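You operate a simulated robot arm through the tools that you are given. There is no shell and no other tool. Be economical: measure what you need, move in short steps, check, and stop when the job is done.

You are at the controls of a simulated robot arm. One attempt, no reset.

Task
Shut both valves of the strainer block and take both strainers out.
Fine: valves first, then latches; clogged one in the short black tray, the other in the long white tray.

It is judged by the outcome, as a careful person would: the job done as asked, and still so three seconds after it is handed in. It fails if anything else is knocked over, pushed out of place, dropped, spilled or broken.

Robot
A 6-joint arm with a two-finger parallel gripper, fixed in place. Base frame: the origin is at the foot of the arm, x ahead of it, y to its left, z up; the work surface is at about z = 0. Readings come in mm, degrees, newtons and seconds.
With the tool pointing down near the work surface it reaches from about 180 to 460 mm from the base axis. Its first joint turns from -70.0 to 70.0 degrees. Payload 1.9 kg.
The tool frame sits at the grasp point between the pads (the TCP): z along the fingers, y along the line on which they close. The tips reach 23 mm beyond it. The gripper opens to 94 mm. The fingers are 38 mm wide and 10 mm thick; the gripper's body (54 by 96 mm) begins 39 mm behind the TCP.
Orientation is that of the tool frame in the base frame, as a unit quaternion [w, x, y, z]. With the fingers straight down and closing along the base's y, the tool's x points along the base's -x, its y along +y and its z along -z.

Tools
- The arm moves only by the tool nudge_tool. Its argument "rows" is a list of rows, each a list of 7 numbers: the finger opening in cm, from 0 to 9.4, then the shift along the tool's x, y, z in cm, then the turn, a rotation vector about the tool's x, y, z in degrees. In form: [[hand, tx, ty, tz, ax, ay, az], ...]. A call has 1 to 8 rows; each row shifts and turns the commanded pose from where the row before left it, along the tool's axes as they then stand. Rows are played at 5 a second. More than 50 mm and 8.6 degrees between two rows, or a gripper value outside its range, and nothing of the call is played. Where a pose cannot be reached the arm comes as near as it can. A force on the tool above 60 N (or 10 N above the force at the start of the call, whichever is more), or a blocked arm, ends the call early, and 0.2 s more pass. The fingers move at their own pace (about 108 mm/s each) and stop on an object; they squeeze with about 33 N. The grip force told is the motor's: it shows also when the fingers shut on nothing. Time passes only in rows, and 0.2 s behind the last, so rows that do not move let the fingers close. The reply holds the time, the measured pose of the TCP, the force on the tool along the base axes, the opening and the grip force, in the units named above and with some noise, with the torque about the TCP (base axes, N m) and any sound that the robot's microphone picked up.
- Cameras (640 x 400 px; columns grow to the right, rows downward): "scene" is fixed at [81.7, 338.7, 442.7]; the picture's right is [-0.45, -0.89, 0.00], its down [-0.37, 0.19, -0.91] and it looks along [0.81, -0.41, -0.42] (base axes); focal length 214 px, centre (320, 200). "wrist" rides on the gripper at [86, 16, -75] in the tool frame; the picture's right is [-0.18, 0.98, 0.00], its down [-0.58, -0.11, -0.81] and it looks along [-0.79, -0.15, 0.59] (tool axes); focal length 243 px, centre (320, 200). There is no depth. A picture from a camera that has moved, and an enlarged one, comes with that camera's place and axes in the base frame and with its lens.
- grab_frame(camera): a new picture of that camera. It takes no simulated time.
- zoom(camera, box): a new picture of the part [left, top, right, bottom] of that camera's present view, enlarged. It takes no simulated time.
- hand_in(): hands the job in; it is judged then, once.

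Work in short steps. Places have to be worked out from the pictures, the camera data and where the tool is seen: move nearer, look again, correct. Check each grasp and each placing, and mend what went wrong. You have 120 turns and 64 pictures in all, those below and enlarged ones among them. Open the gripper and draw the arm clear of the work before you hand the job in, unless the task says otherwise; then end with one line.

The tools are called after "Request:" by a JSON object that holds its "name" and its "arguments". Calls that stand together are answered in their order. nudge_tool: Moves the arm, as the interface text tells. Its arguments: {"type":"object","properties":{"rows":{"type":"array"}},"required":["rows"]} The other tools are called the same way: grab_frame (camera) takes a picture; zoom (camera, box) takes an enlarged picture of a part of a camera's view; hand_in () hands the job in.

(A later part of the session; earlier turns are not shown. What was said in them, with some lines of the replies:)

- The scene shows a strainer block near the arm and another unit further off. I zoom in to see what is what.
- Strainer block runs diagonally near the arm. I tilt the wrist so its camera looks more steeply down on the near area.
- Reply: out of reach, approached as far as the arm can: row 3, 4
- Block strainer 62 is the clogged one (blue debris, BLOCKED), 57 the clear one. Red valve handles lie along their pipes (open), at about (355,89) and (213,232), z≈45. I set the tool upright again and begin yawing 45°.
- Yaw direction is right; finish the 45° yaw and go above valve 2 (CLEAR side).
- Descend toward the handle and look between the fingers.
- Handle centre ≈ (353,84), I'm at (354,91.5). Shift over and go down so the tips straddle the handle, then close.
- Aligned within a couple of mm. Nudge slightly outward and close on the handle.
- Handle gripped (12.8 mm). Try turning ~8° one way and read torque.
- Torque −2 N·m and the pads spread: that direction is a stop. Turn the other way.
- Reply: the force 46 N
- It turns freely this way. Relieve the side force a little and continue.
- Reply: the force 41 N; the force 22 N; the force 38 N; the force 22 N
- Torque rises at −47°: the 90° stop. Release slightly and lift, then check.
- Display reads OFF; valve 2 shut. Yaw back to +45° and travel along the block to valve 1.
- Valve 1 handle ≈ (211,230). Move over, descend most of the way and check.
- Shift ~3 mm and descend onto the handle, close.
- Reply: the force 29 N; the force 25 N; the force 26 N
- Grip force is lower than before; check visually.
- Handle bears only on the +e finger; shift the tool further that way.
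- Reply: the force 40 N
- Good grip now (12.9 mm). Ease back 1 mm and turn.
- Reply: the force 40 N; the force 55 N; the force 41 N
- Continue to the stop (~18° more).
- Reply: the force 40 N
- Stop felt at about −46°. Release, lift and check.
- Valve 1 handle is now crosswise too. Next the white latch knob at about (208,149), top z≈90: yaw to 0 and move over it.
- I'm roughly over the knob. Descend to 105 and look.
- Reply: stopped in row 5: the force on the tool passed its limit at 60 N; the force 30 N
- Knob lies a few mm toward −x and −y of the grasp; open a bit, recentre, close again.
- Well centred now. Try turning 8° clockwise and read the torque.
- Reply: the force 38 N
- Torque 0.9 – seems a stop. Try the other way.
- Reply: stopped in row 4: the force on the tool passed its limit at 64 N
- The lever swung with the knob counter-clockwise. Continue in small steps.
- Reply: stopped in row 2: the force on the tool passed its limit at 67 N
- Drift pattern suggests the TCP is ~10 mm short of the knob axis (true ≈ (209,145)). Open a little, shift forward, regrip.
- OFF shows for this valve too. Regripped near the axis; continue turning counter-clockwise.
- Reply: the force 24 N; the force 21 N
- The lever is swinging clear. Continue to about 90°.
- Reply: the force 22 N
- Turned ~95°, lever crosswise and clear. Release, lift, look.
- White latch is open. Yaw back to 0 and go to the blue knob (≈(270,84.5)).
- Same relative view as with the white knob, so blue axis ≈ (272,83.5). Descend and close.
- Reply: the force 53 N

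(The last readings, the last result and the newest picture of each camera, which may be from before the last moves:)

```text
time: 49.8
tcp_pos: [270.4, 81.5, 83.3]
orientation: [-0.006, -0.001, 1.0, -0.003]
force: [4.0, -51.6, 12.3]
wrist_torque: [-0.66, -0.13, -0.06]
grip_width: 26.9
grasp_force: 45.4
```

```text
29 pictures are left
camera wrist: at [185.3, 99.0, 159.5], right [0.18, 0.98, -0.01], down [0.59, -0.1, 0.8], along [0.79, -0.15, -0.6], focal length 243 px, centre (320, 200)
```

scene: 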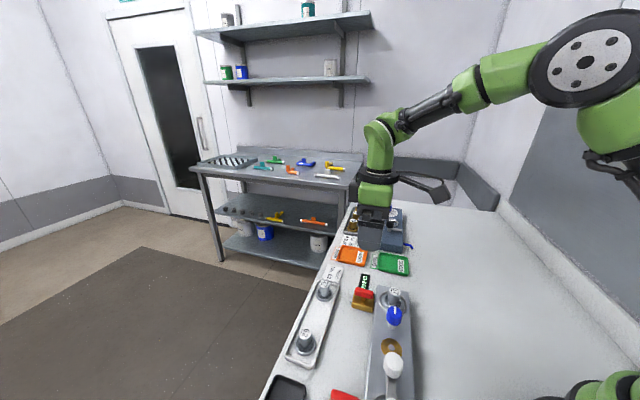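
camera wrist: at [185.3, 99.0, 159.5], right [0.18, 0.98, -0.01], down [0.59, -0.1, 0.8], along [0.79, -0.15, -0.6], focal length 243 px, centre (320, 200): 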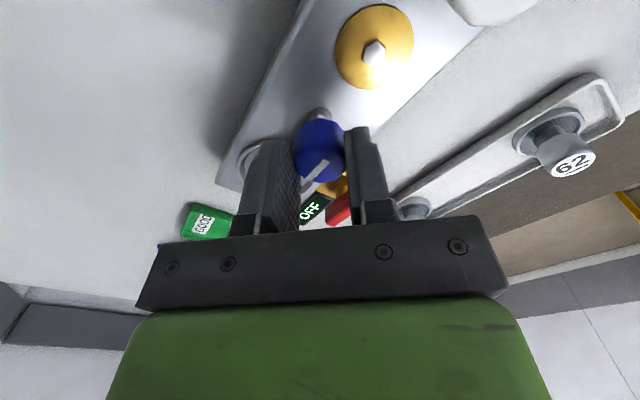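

Gripped; relieve the side force by 2 mm and try counter-clockwise 8°.

Request:
{"name": "nudge_tool", "arguments": {"rows": [[0.4, 0, -0.2, 0, 0, 0, 0], [0.4, 0, 0, 0, 0, 0, 0], [0.4, 0, 0, 0, 0, 0, -4], [0.4, 0, 0, 0, 0, 0, -4], [0.4, 0, 0, 0, 0, 0, 0]]}}

```text
time: 51.0
tcp_pos: [272.4, 81.4, 84.9]
orientation: [-0.005, -0.073, 0.997, -0.002]
force: [1.4, 43.0, -21.8]
wrist_torque: [1.02, 0.01, -0.52]
grip_width: 27.5
grasp_force: 45.1
```

Torque resists and the pads spread; try clockwise instead.

Request:
{"name": "nudge_tool", "arguments": {"rows": [[0.4, 0, 0.1, 0, 0, 0, 8], [0.4, 0, 0, 0, 0, 0, 8], [0.4, 0, 0, 0, 0, 0, 0]]}}

Request:
{"name": "zoom", "arguments": {"camera": "scene", "box": [340, 260, 470, 360]}}

```text
time: 51.8
tcp_pos: [272.1, 81.0, 85.0]
orientation: [-0.005, 0.068, 0.998, -0.003]
force: [12.0, 39.4, -35.7]
wrist_torque: [0.79, -0.3, 0.02]
grip_width: 27.5
grasp_force: 45.1
```

```text
4.00 times, centred on (405, 310) of scene
camera zoom: at [81.8, 338.8, 442.6], right [-0.45, -0.89, 0.0], down [-0.37, 0.19, -0.91], along [0.81, -0.41, -0.42], focal length 858 px, centre (-20, -240)
```

zoom: 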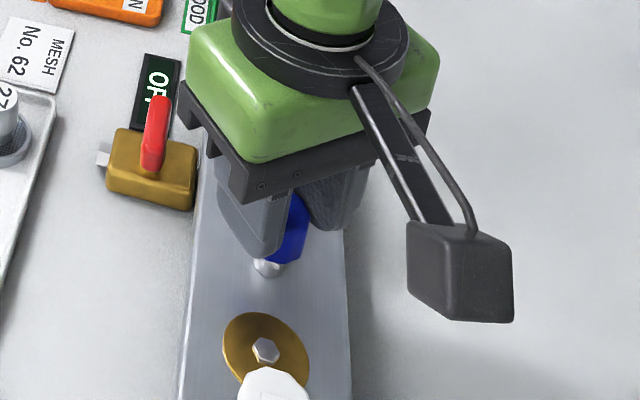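

Torque ~0 this way. Relieve and continue clockwise.

Request:
{"name": "nudge_tool", "arguments": {"rows": [[0.4, -0.05, 0.15, 0.1, 0, 0, 0], [0.4, 0, 0, 0, 0, 0, 8], [0.4, 0, 0, 0, 0, 0, 8], [0.4, 0, 0, 0, 0, 0, 0]]}}

Request:
{"name": "zoom", "arguments": {"camera": "wrist", "box": [180, 60, 420, 240]}}

```text
time: 52.8
tcp_pos: [271.3, 81.3, 84.8]
orientation: [-0.005, 0.207, 0.978, -0.004]
force: [-13.0, 0.7, 35.0]
wrist_torque: [0.23, 0.19, -0.05]
grip_width: 27.3
grasp_force: 45.3
```

```text
2.22 times, centred on (300, 150) of wrist
camera zoom: at [200.3, 133.1, 159.8], right [0.57, 0.82, -0.01], down [0.5, -0.33, 0.8], along [0.66, -0.46, -0.6], focal length 539 px, centre (364, 311)
```

zoom: 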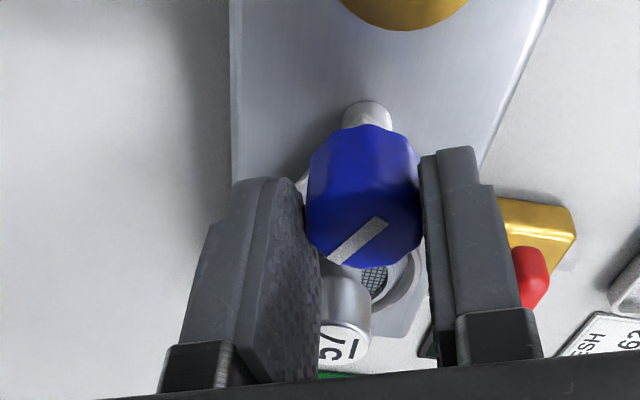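

The knob marker has turned with the gripper. Continue.

Request:
{"name": "nudge_tool", "arguments": {"rows": [[0.4, 0, 0, 0, 0, 0, 8], [0.4, 0, 0, 0, 0, 0, 8], [0.4, 0, 0, 0, 0, 0, 0]]}}

```text
time: 53.6
tcp_pos: [272.3, 83.2, 84.6]
orientation: [-0.004, 0.34, 0.94, -0.005]
force: [-5.6, -16.1, 21.4]
wrist_torque: [0.07, 0.18, 0.0]
grip_width: 27.1
grasp_force: 45.0
```

Request:
{"name": "nudge_tool", "arguments": {"rows": [[0.4, 0, 0, 0, 0, 0, 8], [0.4, 0, 0, 0, 0, 0, 8], [0.4, 0, 0, 0, 0, 0, 0]]}}

```text
time: 54.4
tcp_pos: [271.6, 82.4, 83.8]
orientation: [-0.004, 0.468, 0.884, -0.006]
force: [-4.3, -21.5, 10.1]
wrist_torque: [-0.22, -0.16, -0.03]
grip_width: 27.0
grasp_force: 44.9
```

Request:
{"name": "nudge_tool", "arguments": {"rows": [[0.4, 0, 0, 0, 0, 0, 8], [0.4, 0, 0, 0, 0, 0, 8], [0.4, 0, 0, 0, 0, 0, 0]]}}

Request:
{"name": "nudge_tool", "arguments": {"rows": [[0.4, 0, 0, 0, 0, 0, 8], [0.4, 0, 0, 0, 0, 0, 8], [0.4, 0, 0, 0, 0, 0, 4], [0.4, 0, 0, 0, 0, 0, 0]]}}

```text
time: 55.2
tcp_pos: [272.1, 81.9, 84.3]
orientation: [-0.003, 0.586, 0.81, -0.005]
force: [-8.9, -9.3, 21.8]
wrist_torque: [-0.09, -0.02, 0.0]
grip_width: 26.7
grasp_force: 44.4
```

```text
time: 56.2
tcp_pos: [272.2, 82.7, 83.2]
orientation: [-0.001, 0.717, 0.697, -0.005]
force: [0.7, -4.3, 21.6]
wrist_torque: [-0.43, -0.36, 0.69]
grip_width: 27.0
grasp_force: 45.2
```

Torque rises at about −91°: the end stop. Release, lift, and look.

Request:
{"name": "nudge_tool", "arguments": {"rows": [[0.4, 0, 0, 0, 0, 0, -1], [4.2, 0, 0, 0, 0, 0, 0], [4.2, 0, 0, -3, 0, 0, 0], [4.2, 0, 0, -4, 0, 0, 0], [4.2, 0, 0, -3, 0, 0, 0], [4.2, 0, 0, 0, 0, 0, 0]]}}

Request:
{"name": "grab_frame", "arguments": {"camera": "wrist"}}

Request:
{"name": "zoom", "arguments": {"camera": "scene", "box": [260, 240, 480, 400]}}

```text
time: 57.6
tcp_pos: [271.2, 81.9, 184.4]
orientation: [-0.002, 0.712, 0.702, -0.006]
force: [0.8, -0.5, 0.1]
wrist_torque: [0.01, 0.01, -0.02]
grip_width: 41.9
grasp_force: 0.1
```

```text
26 pictures are left
camera wrist: at [289.9, 170.8, 257.3], right [0.98, -0.2, -0.01], down [-0.11, -0.58, 0.81], along [-0.17, -0.79, -0.59], focal length 243 px, centre (320, 200)
```

wrist: 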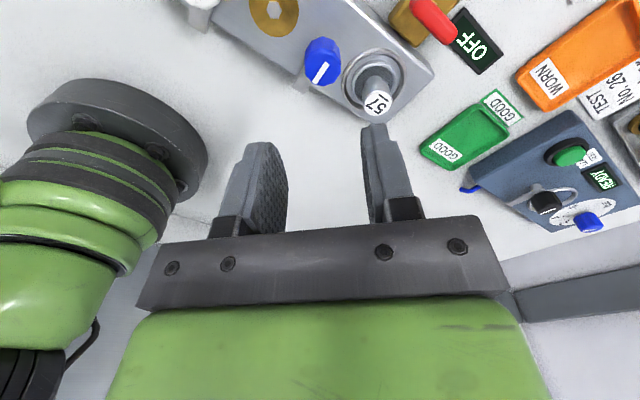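

```text
2.50 times, centred on (370, 320) of scene
camera zoom: at [81.7, 338.7, 442.7], right [-0.45, -0.89, 0.0], down [-0.37, 0.19, -0.91], along [0.81, -0.41, -0.42], focal length 536 px, centre (195, -100)
```

zoom: 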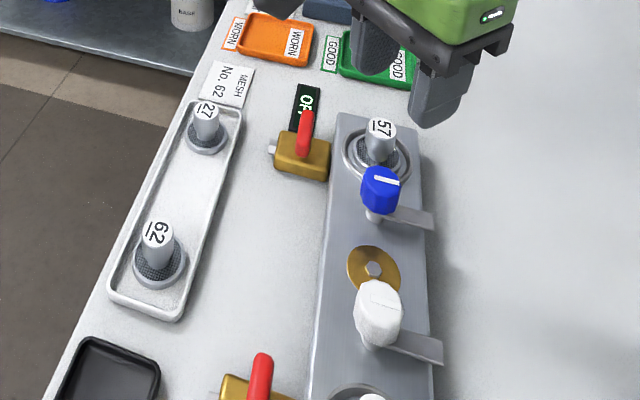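

Both latches are open. Now to strainer 57 at ≈(310.5,46): yaw to −45° and position above it.

Request:
{"name": "nudge_tool", "arguments": {"rows": [[5, 0, 0, 0, 0, 0, -8], [5, 0, 0, 0, 0, 0, -8], [5, 0, 0, 0, 0, 0, -8], [5, 0, 0, 0, 0, 0, -8], [5, 0, 0, 0, 0, 0, -8], [5, -2.65, 0.1, 2, 0, 0, -5.5], [5, -2.65, 0.1, 4, 0, 0, 0], [5, 0, 0, 0, 0, 0, 0]]}}

Request:
{"name": "grab_frame", "arguments": {"camera": "wrist"}}

```text
time: 59.4
tcp_pos: [309.6, 45.0, 126.4]
orientation: [-0.005, 0.385, 0.923, -0.005]
force: [0.3, 0.7, 0.0]
wrist_torque: [0.02, 0.0, 0.03]
grip_width: 49.9
grasp_force: 0.0
```

```text
24 pictures are left
camera wrist: at [260.5, 118.7, 200.3], right [0.83, 0.56, -0.01], down [0.34, -0.48, 0.81], along [0.45, -0.67, -0.59], focal length 243 px, centre (320, 200)
```

wrist: 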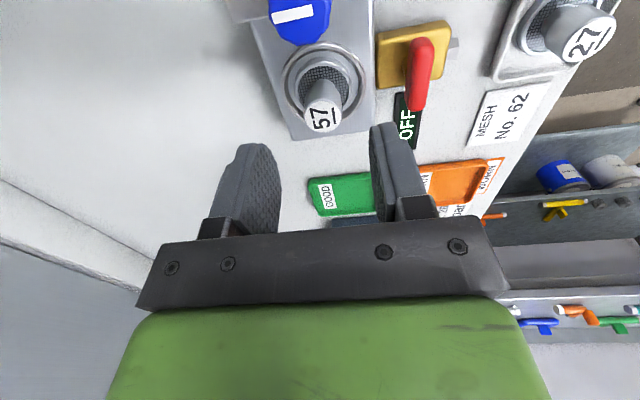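

Well aligned. Descend around the cap and close.

Request:
{"name": "nudge_tool", "arguments": {"rows": [[5, 0.2, 0.1, 2.5, 0, 0, 0], [5, 0, 0, 2, 0, 0, 0], [5, 0, 0, 1.1, 0, 0, 0], [3.5, 0, 0, 0, 0, 0, 0], [3.5, 0, 0, 0, 0, 0, 0]]}}

Request:
{"name": "zoom", "arguments": {"camera": "wrist", "box": [200, 40, 460, 240]}}

Request:
{"name": "zoom", "arguments": {"camera": "scene", "box": [340, 250, 460, 340]}}

```text
time: 60.6
tcp_pos: [309.5, 46.2, 70.4]
orientation: [-0.004, 0.384, 0.923, -0.005]
force: [0.6, 1.0, 0.8]
wrist_torque: [-0.02, -0.05, 0.02]
grip_width: 34.9
grasp_force: 0.1
```

```text
2.00 times, centred on (330, 140) of wrist
camera zoom: at [259.6, 120.7, 143.9], right [0.83, 0.56, -0.01], down [0.34, -0.49, 0.81], along [0.45, -0.67, -0.59], focal length 485 px, centre (300, 320)
```

zoom: 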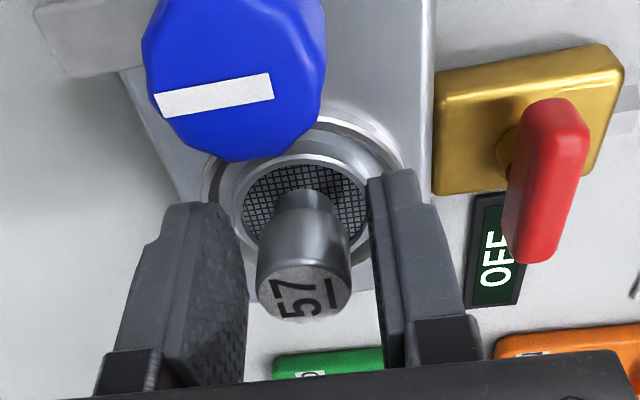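

```text
4.44 times, centred on (400, 295) of scene
camera zoom: at [81.7, 338.7, 442.7], right [-0.45, -0.89, 0.0], down [-0.37, 0.19, -0.91], along [0.81, -0.41, -0.42], focal length 953 px, centre (-36, -222)
```

zoom: 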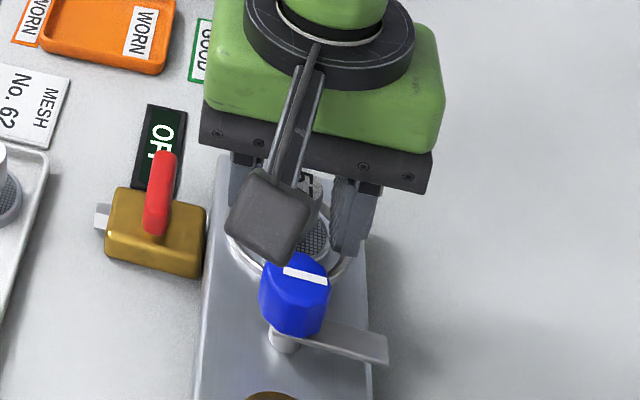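

Cap is centred between the fingers. Close and pull up slowly.

Request:
{"name": "nudge_tool", "arguments": {"rows": [[2.4, 0, 0, 0, 0, 0, 0], [0.4, 0, 0, 0, 0, 0, 0], [0.4, 0, 0, 0, 0, 0, 0], [0.4, 0, 0, 0, 0, 0, 0]]}}

Request:
{"name": "nudge_tool", "arguments": {"rows": [[0.4, 0, 0, -0.5, 0, 0, 0], [0.4, 0, 0, -0.5, 0, 0, 0], [0.4, 0, 0, -0.5, 0, 0, 0], [0.4, 0, 0, 0, 0, 0, 0]]}}

```text
time: 61.6
tcp_pos: [307.7, 47.3, 69.9]
orientation: [-0.004, 0.385, 0.923, -0.005]
force: [0.3, 1.1, 2.5]
wrist_torque: [0.08, -0.07, 0.03]
grip_width: 23.9
grasp_force: 32.8
```

```text
time: 62.6
tcp_pos: [309.7, 46.3, 83.9]
orientation: [-0.004, 0.384, 0.923, -0.005]
force: [1.4, -0.5, 1.0]
wrist_torque: [0.01, -0.01, 0.03]
grip_width: 23.6
grasp_force: 33.4
```

Gripped at 23.7 mm, lifting without force. Raise further and check.

Request:
{"name": "nudge_tool", "arguments": {"rows": [[0.4, 0, 0, -2, 0, 0, 0], [0.4, 0, 0, -3, 0, 0, 0], [0.4, 0, 0, -3, 0, 0, 0], [0.4, 0, 0, -3, 0, 0, 0], [0.4, 0, 0, 0, 0, 0, 0]]}}

Request:
{"name": "grab_frame", "arguments": {"camera": "wrist"}}

Request:
{"name": "zoom", "arguments": {"camera": "scene", "box": [260, 200, 480, 360]}}

```text
time: 63.8
tcp_pos: [310.0, 47.4, 193.1]
orientation: [-0.004, 0.384, 0.923, -0.004]
force: [-0.4, 0.2, -0.7]
wrist_torque: [-0.01, 0.01, 0.0]
grip_width: 23.7
grasp_force: 33.2
```

```text
21 pictures are left
camera wrist: at [261.4, 121.7, 267.3], right [0.83, 0.56, -0.01], down [0.34, -0.48, 0.81], along [0.45, -0.67, -0.59], focal length 243 px, centre (320, 200)
```

wrist: 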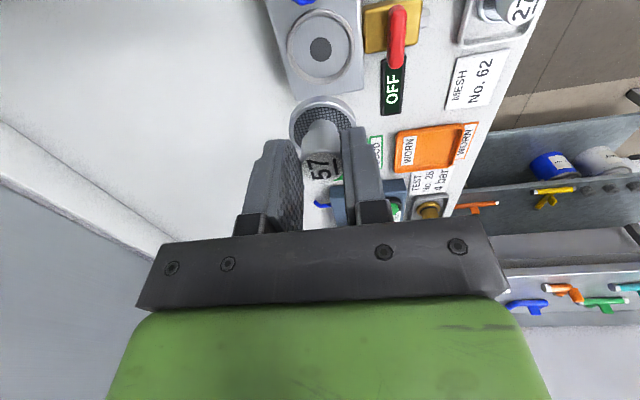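

```text
2.50 times, centred on (370, 280) of scene
camera zoom: at [81.7, 338.7, 442.7], right [-0.45, -0.89, 0.0], down [-0.37, 0.19, -0.91], along [0.81, -0.41, -0.42], focal length 536 px, centre (195, 0)
```

zoom: 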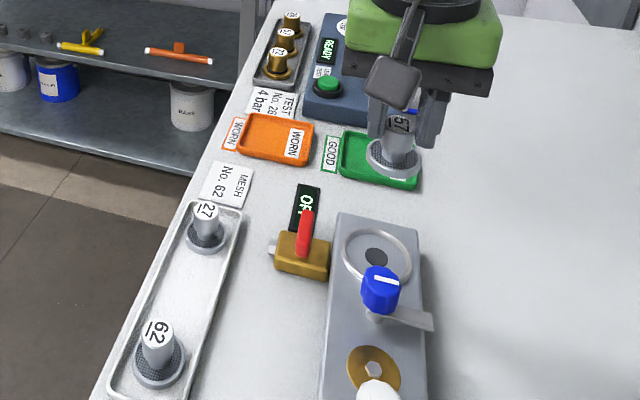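

Strainer 57 is out. Tray spares at ≈(420,156) and (333,246), so the free middle is ≈(377,201). Carry it there at height.

Request:
{"name": "nudge_tool", "arguments": {"rows": [[0.4, 1.52, 3.9, 0, 0, 0, 0], [0.4, 1.52, 3.9, 0, 0, 0, 0], [0.4, 1.52, 3.9, 0, 0, 0, 0], [0.4, 1.52, 3.9, 2, 0, 0, 0], [0.4, 0, 0, 4, 0, 0, 0], [0.4, 0, 0, 2, 0, 0, 0], [0.4, 0, 0, 0, 0, 0, 0]]}}

Request:
{"name": "grab_frame", "arguments": {"camera": "wrist"}}

Request:
{"name": "zoom", "arguments": {"camera": "scene", "box": [260, 230, 420, 400]}}

```text
time: 65.4
tcp_pos: [376.7, 200.1, 112.4]
orientation: [-0.005, 0.385, 0.923, -0.005]
force: [0.7, 0.0, -0.5]
wrist_torque: [0.01, 0.0, 0.0]
grip_width: 23.7
grasp_force: 32.8
```

```text
19 pictures are left
camera wrist: at [327.5, 273.9, 187.0], right [0.83, 0.56, -0.01], down [0.34, -0.49, 0.8], along [0.44, -0.67, -0.59], focal length 243 px, centre (320, 200)
```

wrist: 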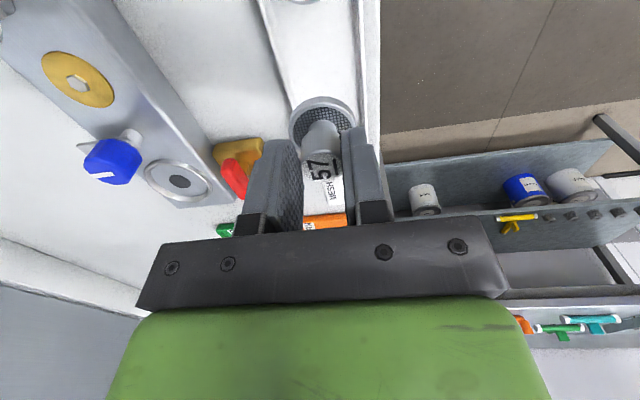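

```text
2.35 times, centred on (340, 315) of scene
camera zoom: at [81.7, 338.7, 442.7], right [-0.45, -0.89, 0.0], down [-0.37, 0.19, -0.91], along [0.81, -0.41, -0.42], focal length 505 px, centre (273, -71)
```

zoom: 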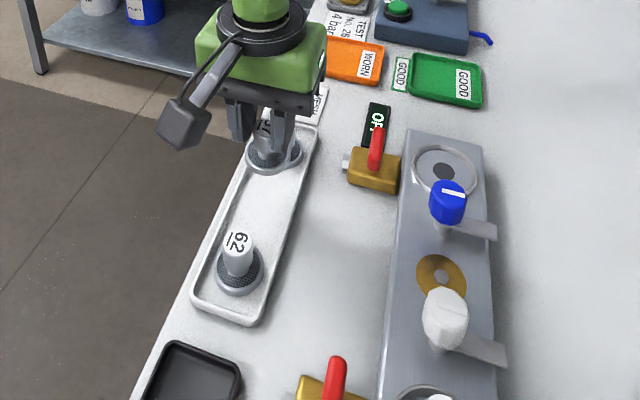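

Centred on the tray's axis (p≈408). Descend, slowing near the floor.

Request:
{"name": "nudge_tool", "arguments": {"rows": [[0.4, 0, 0, 3, 0, 0, 0], [0.4, 0, 0, 2.5, 0, 0, 0], [0.4, 0, 0, 0.8, 0, 0, 0], [0.4, 0, 0, 0, 0, 0, 0]]}}

Request:
{"name": "zoom", "arguments": {"camera": "wrist", "box": [200, 20, 460, 220]}}

Request:
{"name": "zoom", "arguments": {"camera": "scene", "box": [270, 240, 390, 370]}}

```text
time: 66.4
tcp_pos: [377.9, 198.9, 52.3]
orientation: [-0.002, 0.385, 0.923, -0.002]
force: [1.9, 2.6, 26.8]
wrist_torque: [0.01, -0.38, 0.0]
grip_width: 23.7
grasp_force: 32.8
```

```text
2.00 times, centred on (330, 120) of wrist
camera zoom: at [328.9, 274.1, 125.5], right [0.83, 0.56, -0.01], down [0.34, -0.49, 0.81], along [0.45, -0.67, -0.59], focal length 485 px, centre (300, 360)
```

zoom: 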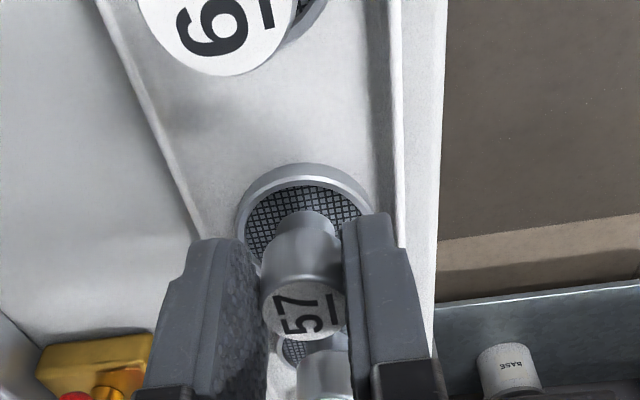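

```text
3.08 times, centred on (330, 305) of scene
camera zoom: at [81.6, 338.7, 442.7], right [-0.45, -0.89, 0.0], down [-0.37, 0.19, -0.91], along [0.81, -0.41, -0.42], focal length 660 px, centre (289, -123)
```

zoom: 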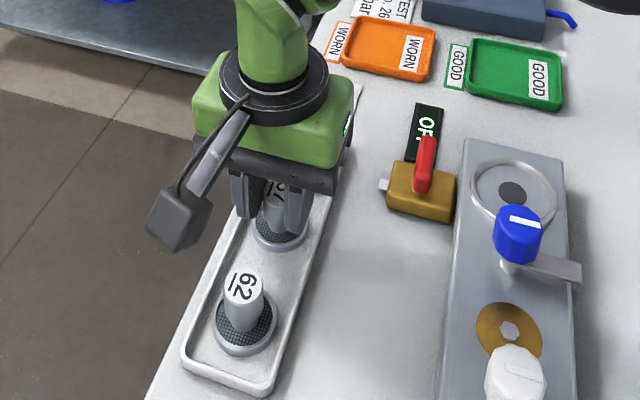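

Contact (27 N) came at z=52, higher than I expected. I look closely before releasing.

Request:
{"name": "zoom", "arguments": {"camera": "scene", "box": [300, 265, 350, 345]}}

```text
5.00 times, centred on (325, 305) of scene
camera zoom: at [81.6, 338.7, 442.7], right [-0.45, -0.89, 0.0], down [-0.37, 0.19, -0.91], along [0.81, -0.41, -0.42], focal length 1072 px, centre (295, -325)
```

zoom: 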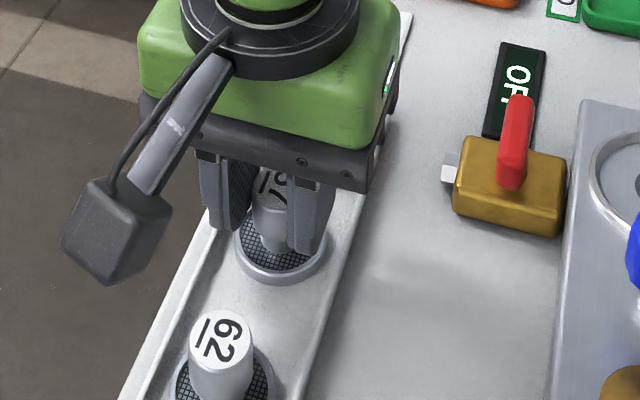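

Torque hints at edge contact. Test: lift 10 mm, shift 8 mm along the tray toward 62, and lower again to see if contact is at the same height.

Request:
{"name": "nudge_tool", "arguments": {"rows": [[0.4, 0, 0, -1, 0, 0, 0], [0.4, 0.8, 0, 0, 0, 0, 0], [0.4, 0, 0, 0.6, 0, 0, 0], [0.4, 0, 0, 0.1, 0, 0, 0], [0.4, 0, 0, 0.1, 0, 0, 0], [0.4, 0, 0, 0, 0, 0, 0]]}}

Request:
{"name": "nudge_tool", "arguments": {"rows": [[0.4, 0, 0, 0.15, 0, 0, 0], [0.4, 0, 0, 0, 0, 0, 0]]}}

```text
time: 67.8
tcp_pos: [369.9, 206.8, 50.1]
orientation: [-0.004, 0.385, 0.923, -0.003]
force: [-2.7, -3.4, 11.5]
wrist_torque: [-0.07, -0.15, -0.04]
grip_width: 23.6
grasp_force: 32.9
```

```text
time: 68.4
tcp_pos: [369.7, 205.8, 49.8]
orientation: [-0.004, 0.385, 0.923, -0.004]
force: [-3.3, -0.4, 26.3]
wrist_torque: [0.02, -0.24, -0.04]
grip_width: 23.5
grasp_force: 32.9
```

Same height – it is the tray floor. Ease off and release, then lift.

Request:
{"name": "nudge_tool", "arguments": {"rows": [[0.4, 0, 0, -0.15, 0, 0, 0], [3.6, 0, 0, 0, 0, 0, 0], [3.6, 0, 0, 0, 0, 0, 0], [3.6, 0, 0, -2, 0, 0, 0], [3.6, 0, 0, -4, 0, 0, 0], [3.6, 0, 0, -5, 0, 0, 0], [3.6, 0, 0, -2, 0, 0, 0], [3.6, 0, 0, 0, 0, 0, 0]]}}

Request:
{"name": "grab_frame", "arguments": {"camera": "wrist"}}

Request:
{"name": "zoom", "arguments": {"camera": "scene", "box": [260, 240, 420, 400]}}

```text
time: 70.2
tcp_pos: [370.9, 204.7, 182.2]
orientation: [-0.003, 0.385, 0.923, -0.005]
force: [-0.3, -0.3, 0.5]
wrist_torque: [0.03, -0.02, -0.02]
grip_width: 36.3
grasp_force: 0.1
```

```text
14 pictures are left
camera wrist: at [322.5, 279.4, 255.8], right [0.83, 0.56, -0.01], down [0.34, -0.49, 0.81], along [0.45, -0.67, -0.59], focal length 243 px, centre (320, 200)
```

wrist: 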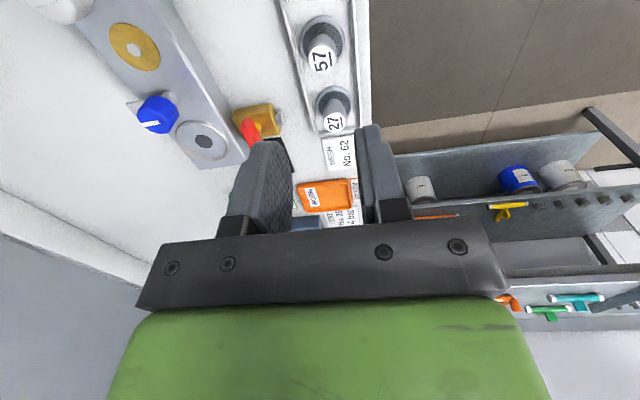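

```text
2.50 times, centred on (340, 320) of scene
camera zoom: at [81.7, 338.7, 442.7], right [-0.45, -0.89, 0.0], down [-0.37, 0.19, -0.91], along [0.81, -0.41, -0.42], focal length 536 px, centre (270, -100)
```

zoom: 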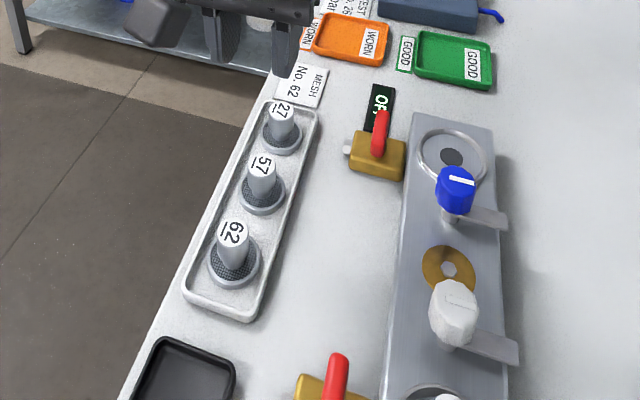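

57 stands upright in the white tray. Now travel to the clogged 62, estimated at (170,186).

Request:
{"name": "nudge_tool", "arguments": {"rows": [[5, 2.57, -3.1, 0, 0, 0, 0], [5, 2.57, -3.1, 0, 0, 0, 0], [5, 2.57, -3.1, 0, 0, 0, 0], [5, 2.57, -3.1, 0, 0, 0, 0], [5, 2.57, -3.1, 2, 0, 0, 0], [5, 0, 0, 3, 0, 0, 0], [5, 0, 0, 0, 0, 0, 0]]}}

Request:
{"name": "grab_frame", "arguments": {"camera": "wrist"}}

```text
time: 71.8
tcp_pos: [169.7, 188.2, 132.4]
orientation: [-0.004, 0.385, 0.923, -0.005]
force: [0.4, -0.5, 0.4]
wrist_torque: [-0.05, 0.02, -0.03]
grip_width: 50.0
grasp_force: 0.1
```

```text
12 pictures are left
camera wrist: at [121.1, 262.3, 207.0], right [0.83, 0.56, -0.01], down [0.34, -0.49, 0.81], along [0.45, -0.67, -0.59], focal length 243 px, centre (320, 200)
```

wrist: 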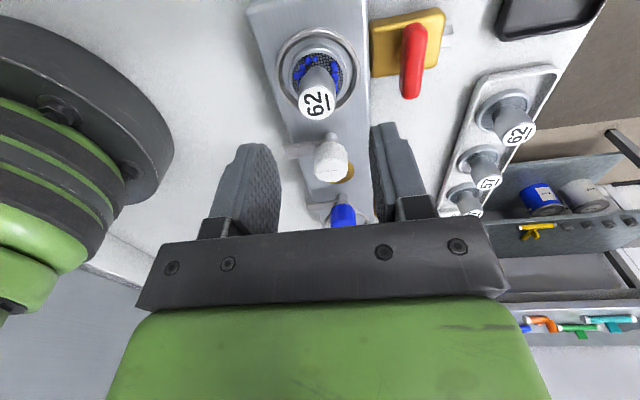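

62 cap ≈ (167,191). Adjust, descend to z 70 with the same geometry as 57, and look.

Request:
{"name": "nudge_tool", "arguments": {"rows": [[5, 0.38, 0, 2, 0, 0, 0], [5, 0, 0, 2.5, 0, 0, 0], [5, 0, 0, 1.7, 0, 0, 0], [3.6, 0, 0, 0, 0, 0, 0], [3.6, 0, 0, 0, 0, 0, 0]]}}

Request:
{"name": "zoom", "arguments": {"camera": "wrist", "box": [200, 40, 460, 240]}}

```text
time: 73.0
tcp_pos: [166.8, 190.9, 71.3]
orientation: [-0.004, 0.385, 0.923, -0.004]
force: [-0.4, -0.3, -0.5]
wrist_torque: [0.02, 0.02, -0.03]
grip_width: 35.8
grasp_force: 0.0
```

```text
2.00 times, centred on (330, 140) of wrist
camera zoom: at [118.1, 264.8, 145.4], right [0.83, 0.56, -0.01], down [0.34, -0.48, 0.81], along [0.45, -0.67, -0.59], focal length 485 px, centre (300, 320)
```

zoom: 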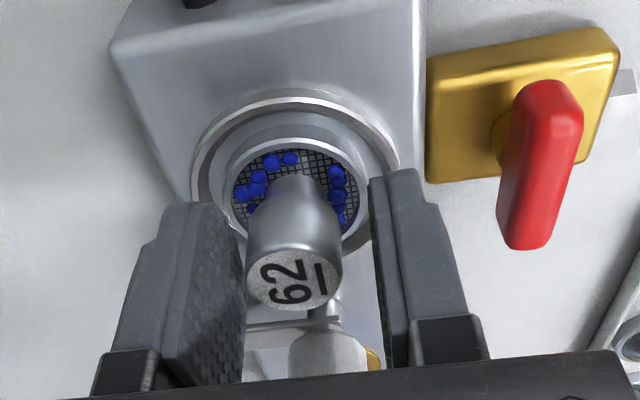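

Aligned. Close, then lift slowly so the debris stays on the mesh.

Request:
{"name": "nudge_tool", "arguments": {"rows": [[2.6, 0, -0.1, 0, 0, 0, 0], [0.4, 0, 0, 0, 0, 0, 0], [0.4, 0, 0, 0, 0, 0, 0], [0.4, 0, 0, 0, 0, 0, 0], [0.4, 0, 0, -0.4, 0, 0, 0], [0.4, 0, 0, -0.5, 0, 0, 0], [0.4, 0, 0, -0.6, 0, 0, 0], [0.4, 0, 0, 0, 0, 0, 0]]}}

Request:
{"name": "nudge_tool", "arguments": {"rows": [[0.4, 0, 0, -0.8, 0, 0, 0], [0.4, 0, 0, -1, 0, 0, 0], [0.4, 0, 0, -1.2, 0, 0, 0], [0.4, 0, 0, -1.2, 0, 0, 0], [0.4, 0, 0, -1.2, 0, 0, 0], [0.4, 0, 0, -1, 0, 0, 0], [0.4, 0, 0, -0.6, 0, 0, 0], [0.4, 0, 0, 0, 0, 0, 0]]}}

Request:
{"name": "grab_frame", "arguments": {"camera": "wrist"}}

```text
time: 74.8
tcp_pos: [166.8, 188.7, 85.0]
orientation: [-0.003, 0.385, 0.923, -0.005]
force: [0.5, -0.9, -0.7]
wrist_torque: [0.0, -0.01, -0.04]
grip_width: 23.9
grasp_force: 32.9
```

```text
time: 76.6
tcp_pos: [168.6, 190.2, 154.3]
orientation: [-0.004, 0.385, 0.923, -0.006]
force: [0.0, -0.6, -0.7]
wrist_torque: [0.0, -0.04, 0.01]
grip_width: 23.6
grasp_force: 32.9
```

```text
10 pictures are left
camera wrist: at [119.8, 263.9, 229.8], right [0.83, 0.56, -0.01], down [0.34, -0.49, 0.81], along [0.45, -0.67, -0.59], focal length 243 px, centre (320, 200)
```

wrist: 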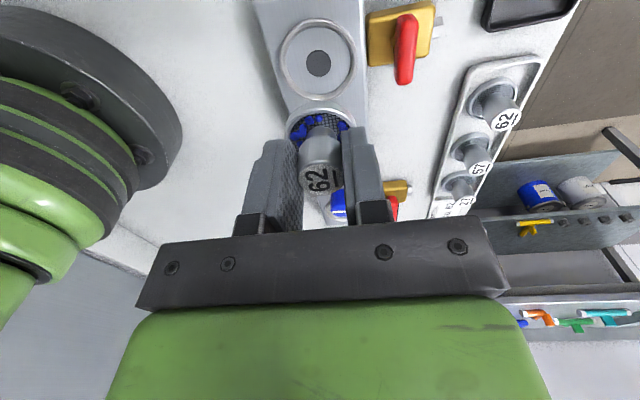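

Out with its debris. Carry smoothly toward the black tray (centre ≈ (254,319)).

Request:
{"name": "nudge_tool", "arguments": {"rows": [[0.4, 0.2, 1.0, 0, 0, 0, 0], [0.4, 0.4, 1.9, 0, 0, 0, 0], [0.4, 0.4, 2.3, 0, 0, 0, 0], [0.4, 0.4, 2.5, 0, 0, 0, 0], [0.4, 0.4, 2.5, 0, 0, 0, 0], [0.4, 0.4, 2.3, 0, 0, 0, 0], [0.4, 0.4, 1.7, 0, 0, 0, 0], [0.4, 0.28, 1.0, 0, 0, 0, 0]]}}

Request:
{"name": "grab_frame", "arguments": {"camera": "wrist"}}

Request:
{"name": "zoom", "arguments": {"camera": "scene", "box": [240, 280, 400, 400]}}

```text
time: 78.4
tcp_pos: [256.5, 318.5, 155.1]
orientation: [-0.006, 0.384, 0.923, -0.005]
force: [0.6, -0.1, -0.9]
wrist_torque: [0.0, 0.0, -0.01]
grip_width: 23.5
grasp_force: 33.1
```

```text
9 pictures are left
camera wrist: at [207.6, 392.4, 228.7], right [0.83, 0.56, -0.01], down [0.34, -0.48, 0.81], along [0.45, -0.67, -0.59], focal length 243 px, centre (320, 200)
```

wrist: 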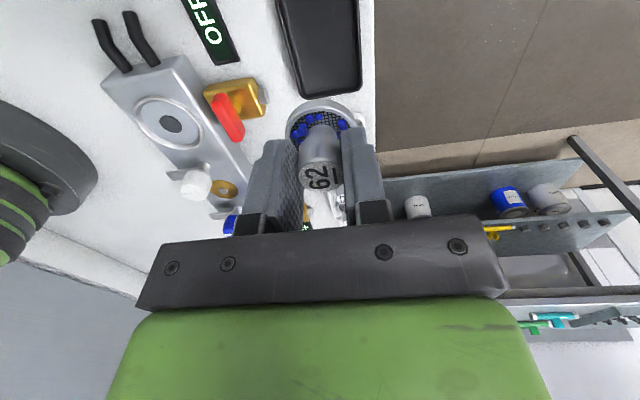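

```text
3.33 times, centred on (320, 340) of scene
camera zoom: at [81.7, 338.7, 442.7], right [-0.45, -0.89, 0.0], down [-0.37, 0.19, -0.91], along [0.81, -0.41, -0.42], focal length 715 px, centre (320, -267)
```

zoom: 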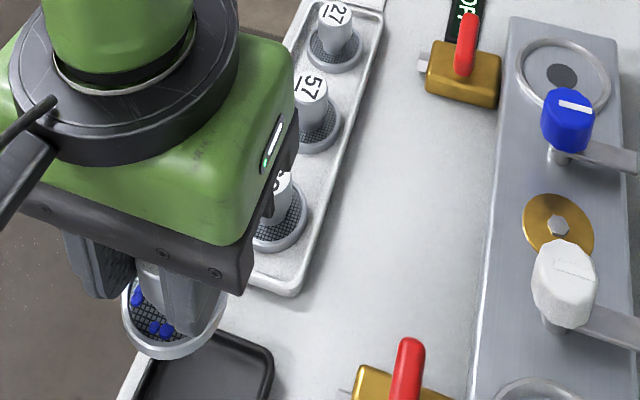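

Centred over the black tray. Descend gently.

Request:
{"name": "nudge_tool", "arguments": {"rows": [[0.4, 0, 0, 0.8, 0, 0, 0], [0.4, 0, 0, 1.4, 0, 0, 0], [0.4, 0, 0, 1.8, 0, 0, 0], [0.4, 0, 0, 1.8, 0, 0, 0], [0.4, 0, 0, 1.6, 0, 0, 0], [0.4, 0, 0, 1.2, 0, 0, 0], [0.4, 0, 0, 0.8, 0, 0, 0], [0.4, 0, 0, 0.3, 0, 0, 0]]}}

Request:
{"name": "zoom", "arguments": {"camera": "wrist", "box": [200, 20, 460, 220]}}

```text
time: 80.2
tcp_pos: [253.3, 315.9, 56.7]
orientation: [-0.004, 0.386, 0.923, -0.004]
force: [1.0, -0.3, -0.6]
wrist_torque: [0.01, 0.01, 0.0]
grip_width: 23.4
grasp_force: 32.6
```

```text
2.00 times, centred on (330, 120) of wrist
camera zoom: at [204.9, 391.2, 130.8], right [0.83, 0.56, -0.01], down [0.34, -0.49, 0.81], along [0.45, -0.67, -0.59], focal length 485 px, centre (300, 360)
```

zoom: 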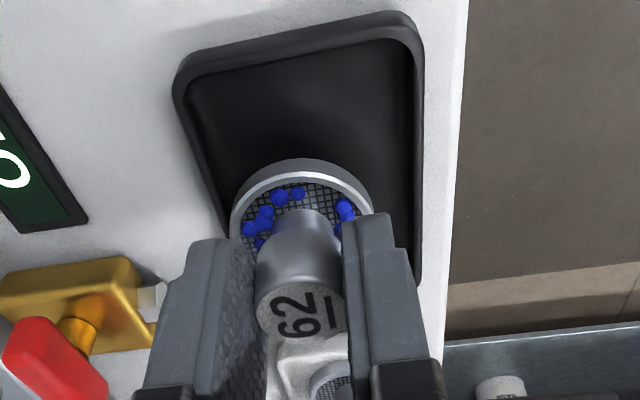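

Shift 5 mm outward (+p) to centre it, then lower to contact.

Request:
{"name": "nudge_tool", "arguments": {"rows": [[0.4, 0, 0.25, 0, 0, 0, 0], [0.4, 0, 0.25, 0, 0, 0, 0], [0.4, 0, 0, 0.2, 0, 0, 0], [0.4, 0, 0, 0.2, 0, 0, 0], [0.4, 0, 0, 0.15, 0, 0, 0], [0.4, 0, 0, 0, 0, 0, 0]]}}

```text
time: 81.6
tcp_pos: [257.3, 320.8, 51.9]
orientation: [-0.004, 0.385, 0.923, -0.005]
force: [0.1, 0.2, -1.4]
wrist_torque: [0.01, 0.0, -0.02]
grip_width: 23.6
grasp_force: 32.6
```

Request:
{"name": "nudge_tool", "arguments": {"rows": [[0.4, 0, 0, 0.1, 0, 0, 0], [0.4, 0, 0, 0.1, 0, 0, 0], [0.4, 0, 0, 0.1, 0, 0, 0], [0.4, 0, 0, 0, 0, 0, 0]]}}

```text
time: 82.6
tcp_pos: [256.3, 319.8, 47.9]
orientation: [-0.003, 0.385, 0.923, -0.005]
force: [0.5, -0.6, -0.8]
wrist_torque: [0.0, 0.02, -0.01]
grip_width: 23.3
grasp_force: 33.0
```

Request:
{"name": "nudge_tool", "arguments": {"rows": [[0.4, 0, 0, 0.15, 0, 0, 0], [0.4, 0, 0, 0.15, 0, 0, 0], [0.4, 0, 0, 0.1, 0, 0, 0], [0.4, 0, 0, 0, 0, 0, 0]]}}

Request:
{"name": "zoom", "arguments": {"camera": "wrist", "box": [200, 20, 460, 220]}}

```text
time: 83.6
tcp_pos: [257.8, 320.4, 44.5]
orientation: [-0.003, 0.385, 0.923, -0.002]
force: [-3.3, 0.8, 27.6]
wrist_torque: [0.22, -0.18, 0.0]
grip_width: 23.4
grasp_force: 32.9
```

```text
2.00 times, centred on (330, 120) of wrist
camera zoom: at [209.2, 394.3, 119.9], right [0.83, 0.56, -0.01], down [0.34, -0.49, 0.8], along [0.45, -0.67, -0.59], focal length 485 px, centre (300, 360)
```

zoom: 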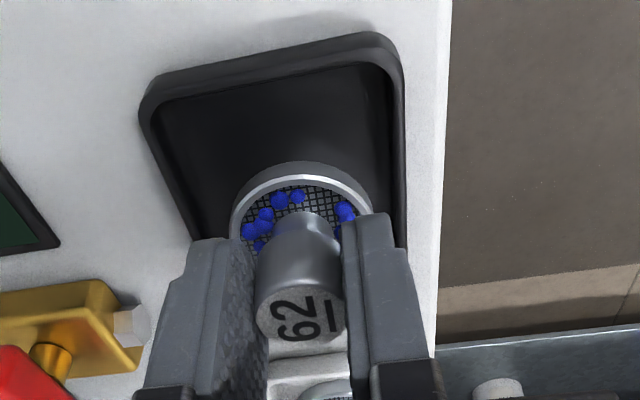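

Contact on the tray floor with the strainer inside. Ease, release, lift straight.

Request:
{"name": "nudge_tool", "arguments": {"rows": [[0.4, 0, 0, -0.2, 0, 0, 0], [3.4, 0, 0, 0, 0, 0, 0], [3.4, 0, 0, 0, 0, 0, 0], [3.4, 0, 0, -2, 0, 0, 0], [3.4, 0, 0, -4, 0, 0, 0], [3.4, 0, 0, -5, 0, 0, 0], [3.4, 0, 0, -4, 0, 0, 0], [3.4, 0, 0, 0, 0, 0, 0]]}}

Request:
{"name": "grab_frame", "arguments": {"camera": "wrist"}}

```text
time: 85.4
tcp_pos: [258.3, 321.7, 195.3]
orientation: [-0.003, 0.385, 0.923, -0.006]
force: [-0.4, -0.1, -0.4]
wrist_torque: [0.01, -0.03, 0.0]
grip_width: 34.2
grasp_force: 0.0
```

```text
5 pictures are left
camera wrist: at [209.1, 394.7, 270.4], right [0.83, 0.56, -0.01], down [0.34, -0.48, 0.81], along [0.45, -0.67, -0.59], focal length 243 px, centre (320, 200)
```

wrist: 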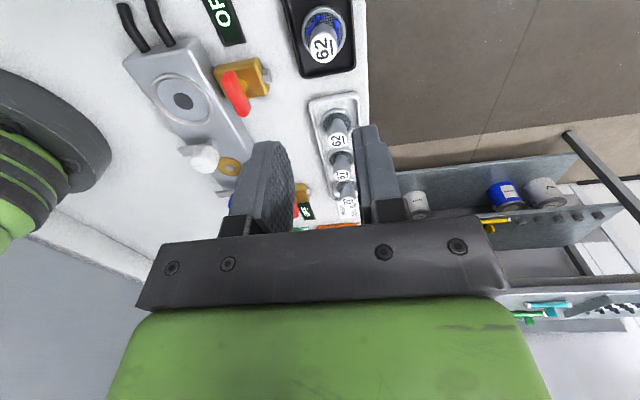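

The clogged strainer stands in the black tray, 57 in the white tray. Open and draw the arm up and clear, then final check.

Request:
{"name": "nudge_tool", "arguments": {"rows": [[6, 0, -3, -3, 0, 0, 0], [8, 0, -3, -3, 0, 0, 0], [9, 0, -3, -3, 0, 0, 0], [9, 0, -2, 0, 0, 0, 0], [9, 0, 0, 0, 0, 0, 0]]}}

Request:
{"name": "grab_frame", "arguments": {"camera": "scene"}}

Request:
{"name": "zoom", "arguments": {"camera": "wrist", "box": [100, 0, 420, 220]}}

```text
time: 86.6
tcp_pos: [181.6, 243.7, 287.5]
orientation: [-0.004, 0.385, 0.923, -0.004]
force: [0.0, -0.5, -0.4]
wrist_torque: [-0.02, 0.01, 0.03]
grip_width: 90.2
grasp_force: 0.0
```

```text
4 pictures are left
```

scene: 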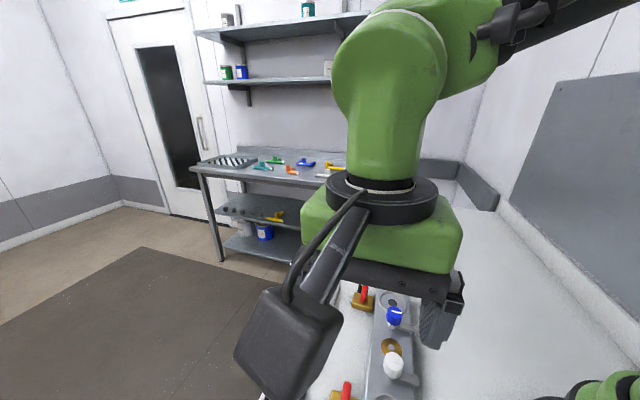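

```text
1.82 times, centred on (260, 110) of wrist
camera zoom: at [133.3, 318.4, 362.0], right [0.83, 0.56, -0.01], down [0.34, -0.48, 0.81], along [0.45, -0.67, -0.59], focal length 441 px, centre (429, 364)
```

zoom: 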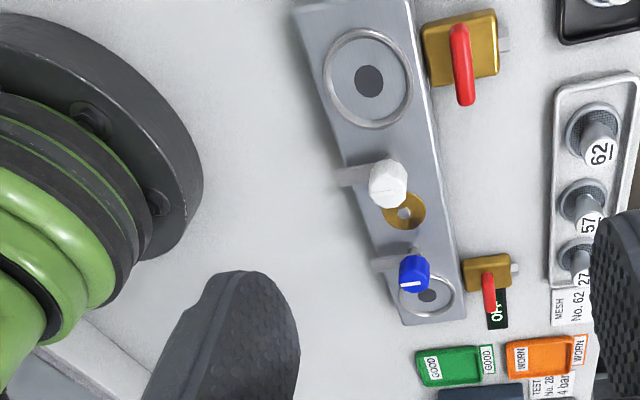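

Both seats are empty, both valves are shut and the strainers are in their trays. The arm is clear and the gripper open, so I hand in.

Request:
{"name": "hand_in", "arguments": {}}

```text
The job is handed in.
```

I closed both valves (both displays read OFF), then opened both latches and took both strainers out. The clogged one (62) is in the short black tray and the other (57) is in the long white tray; the job is handed in.
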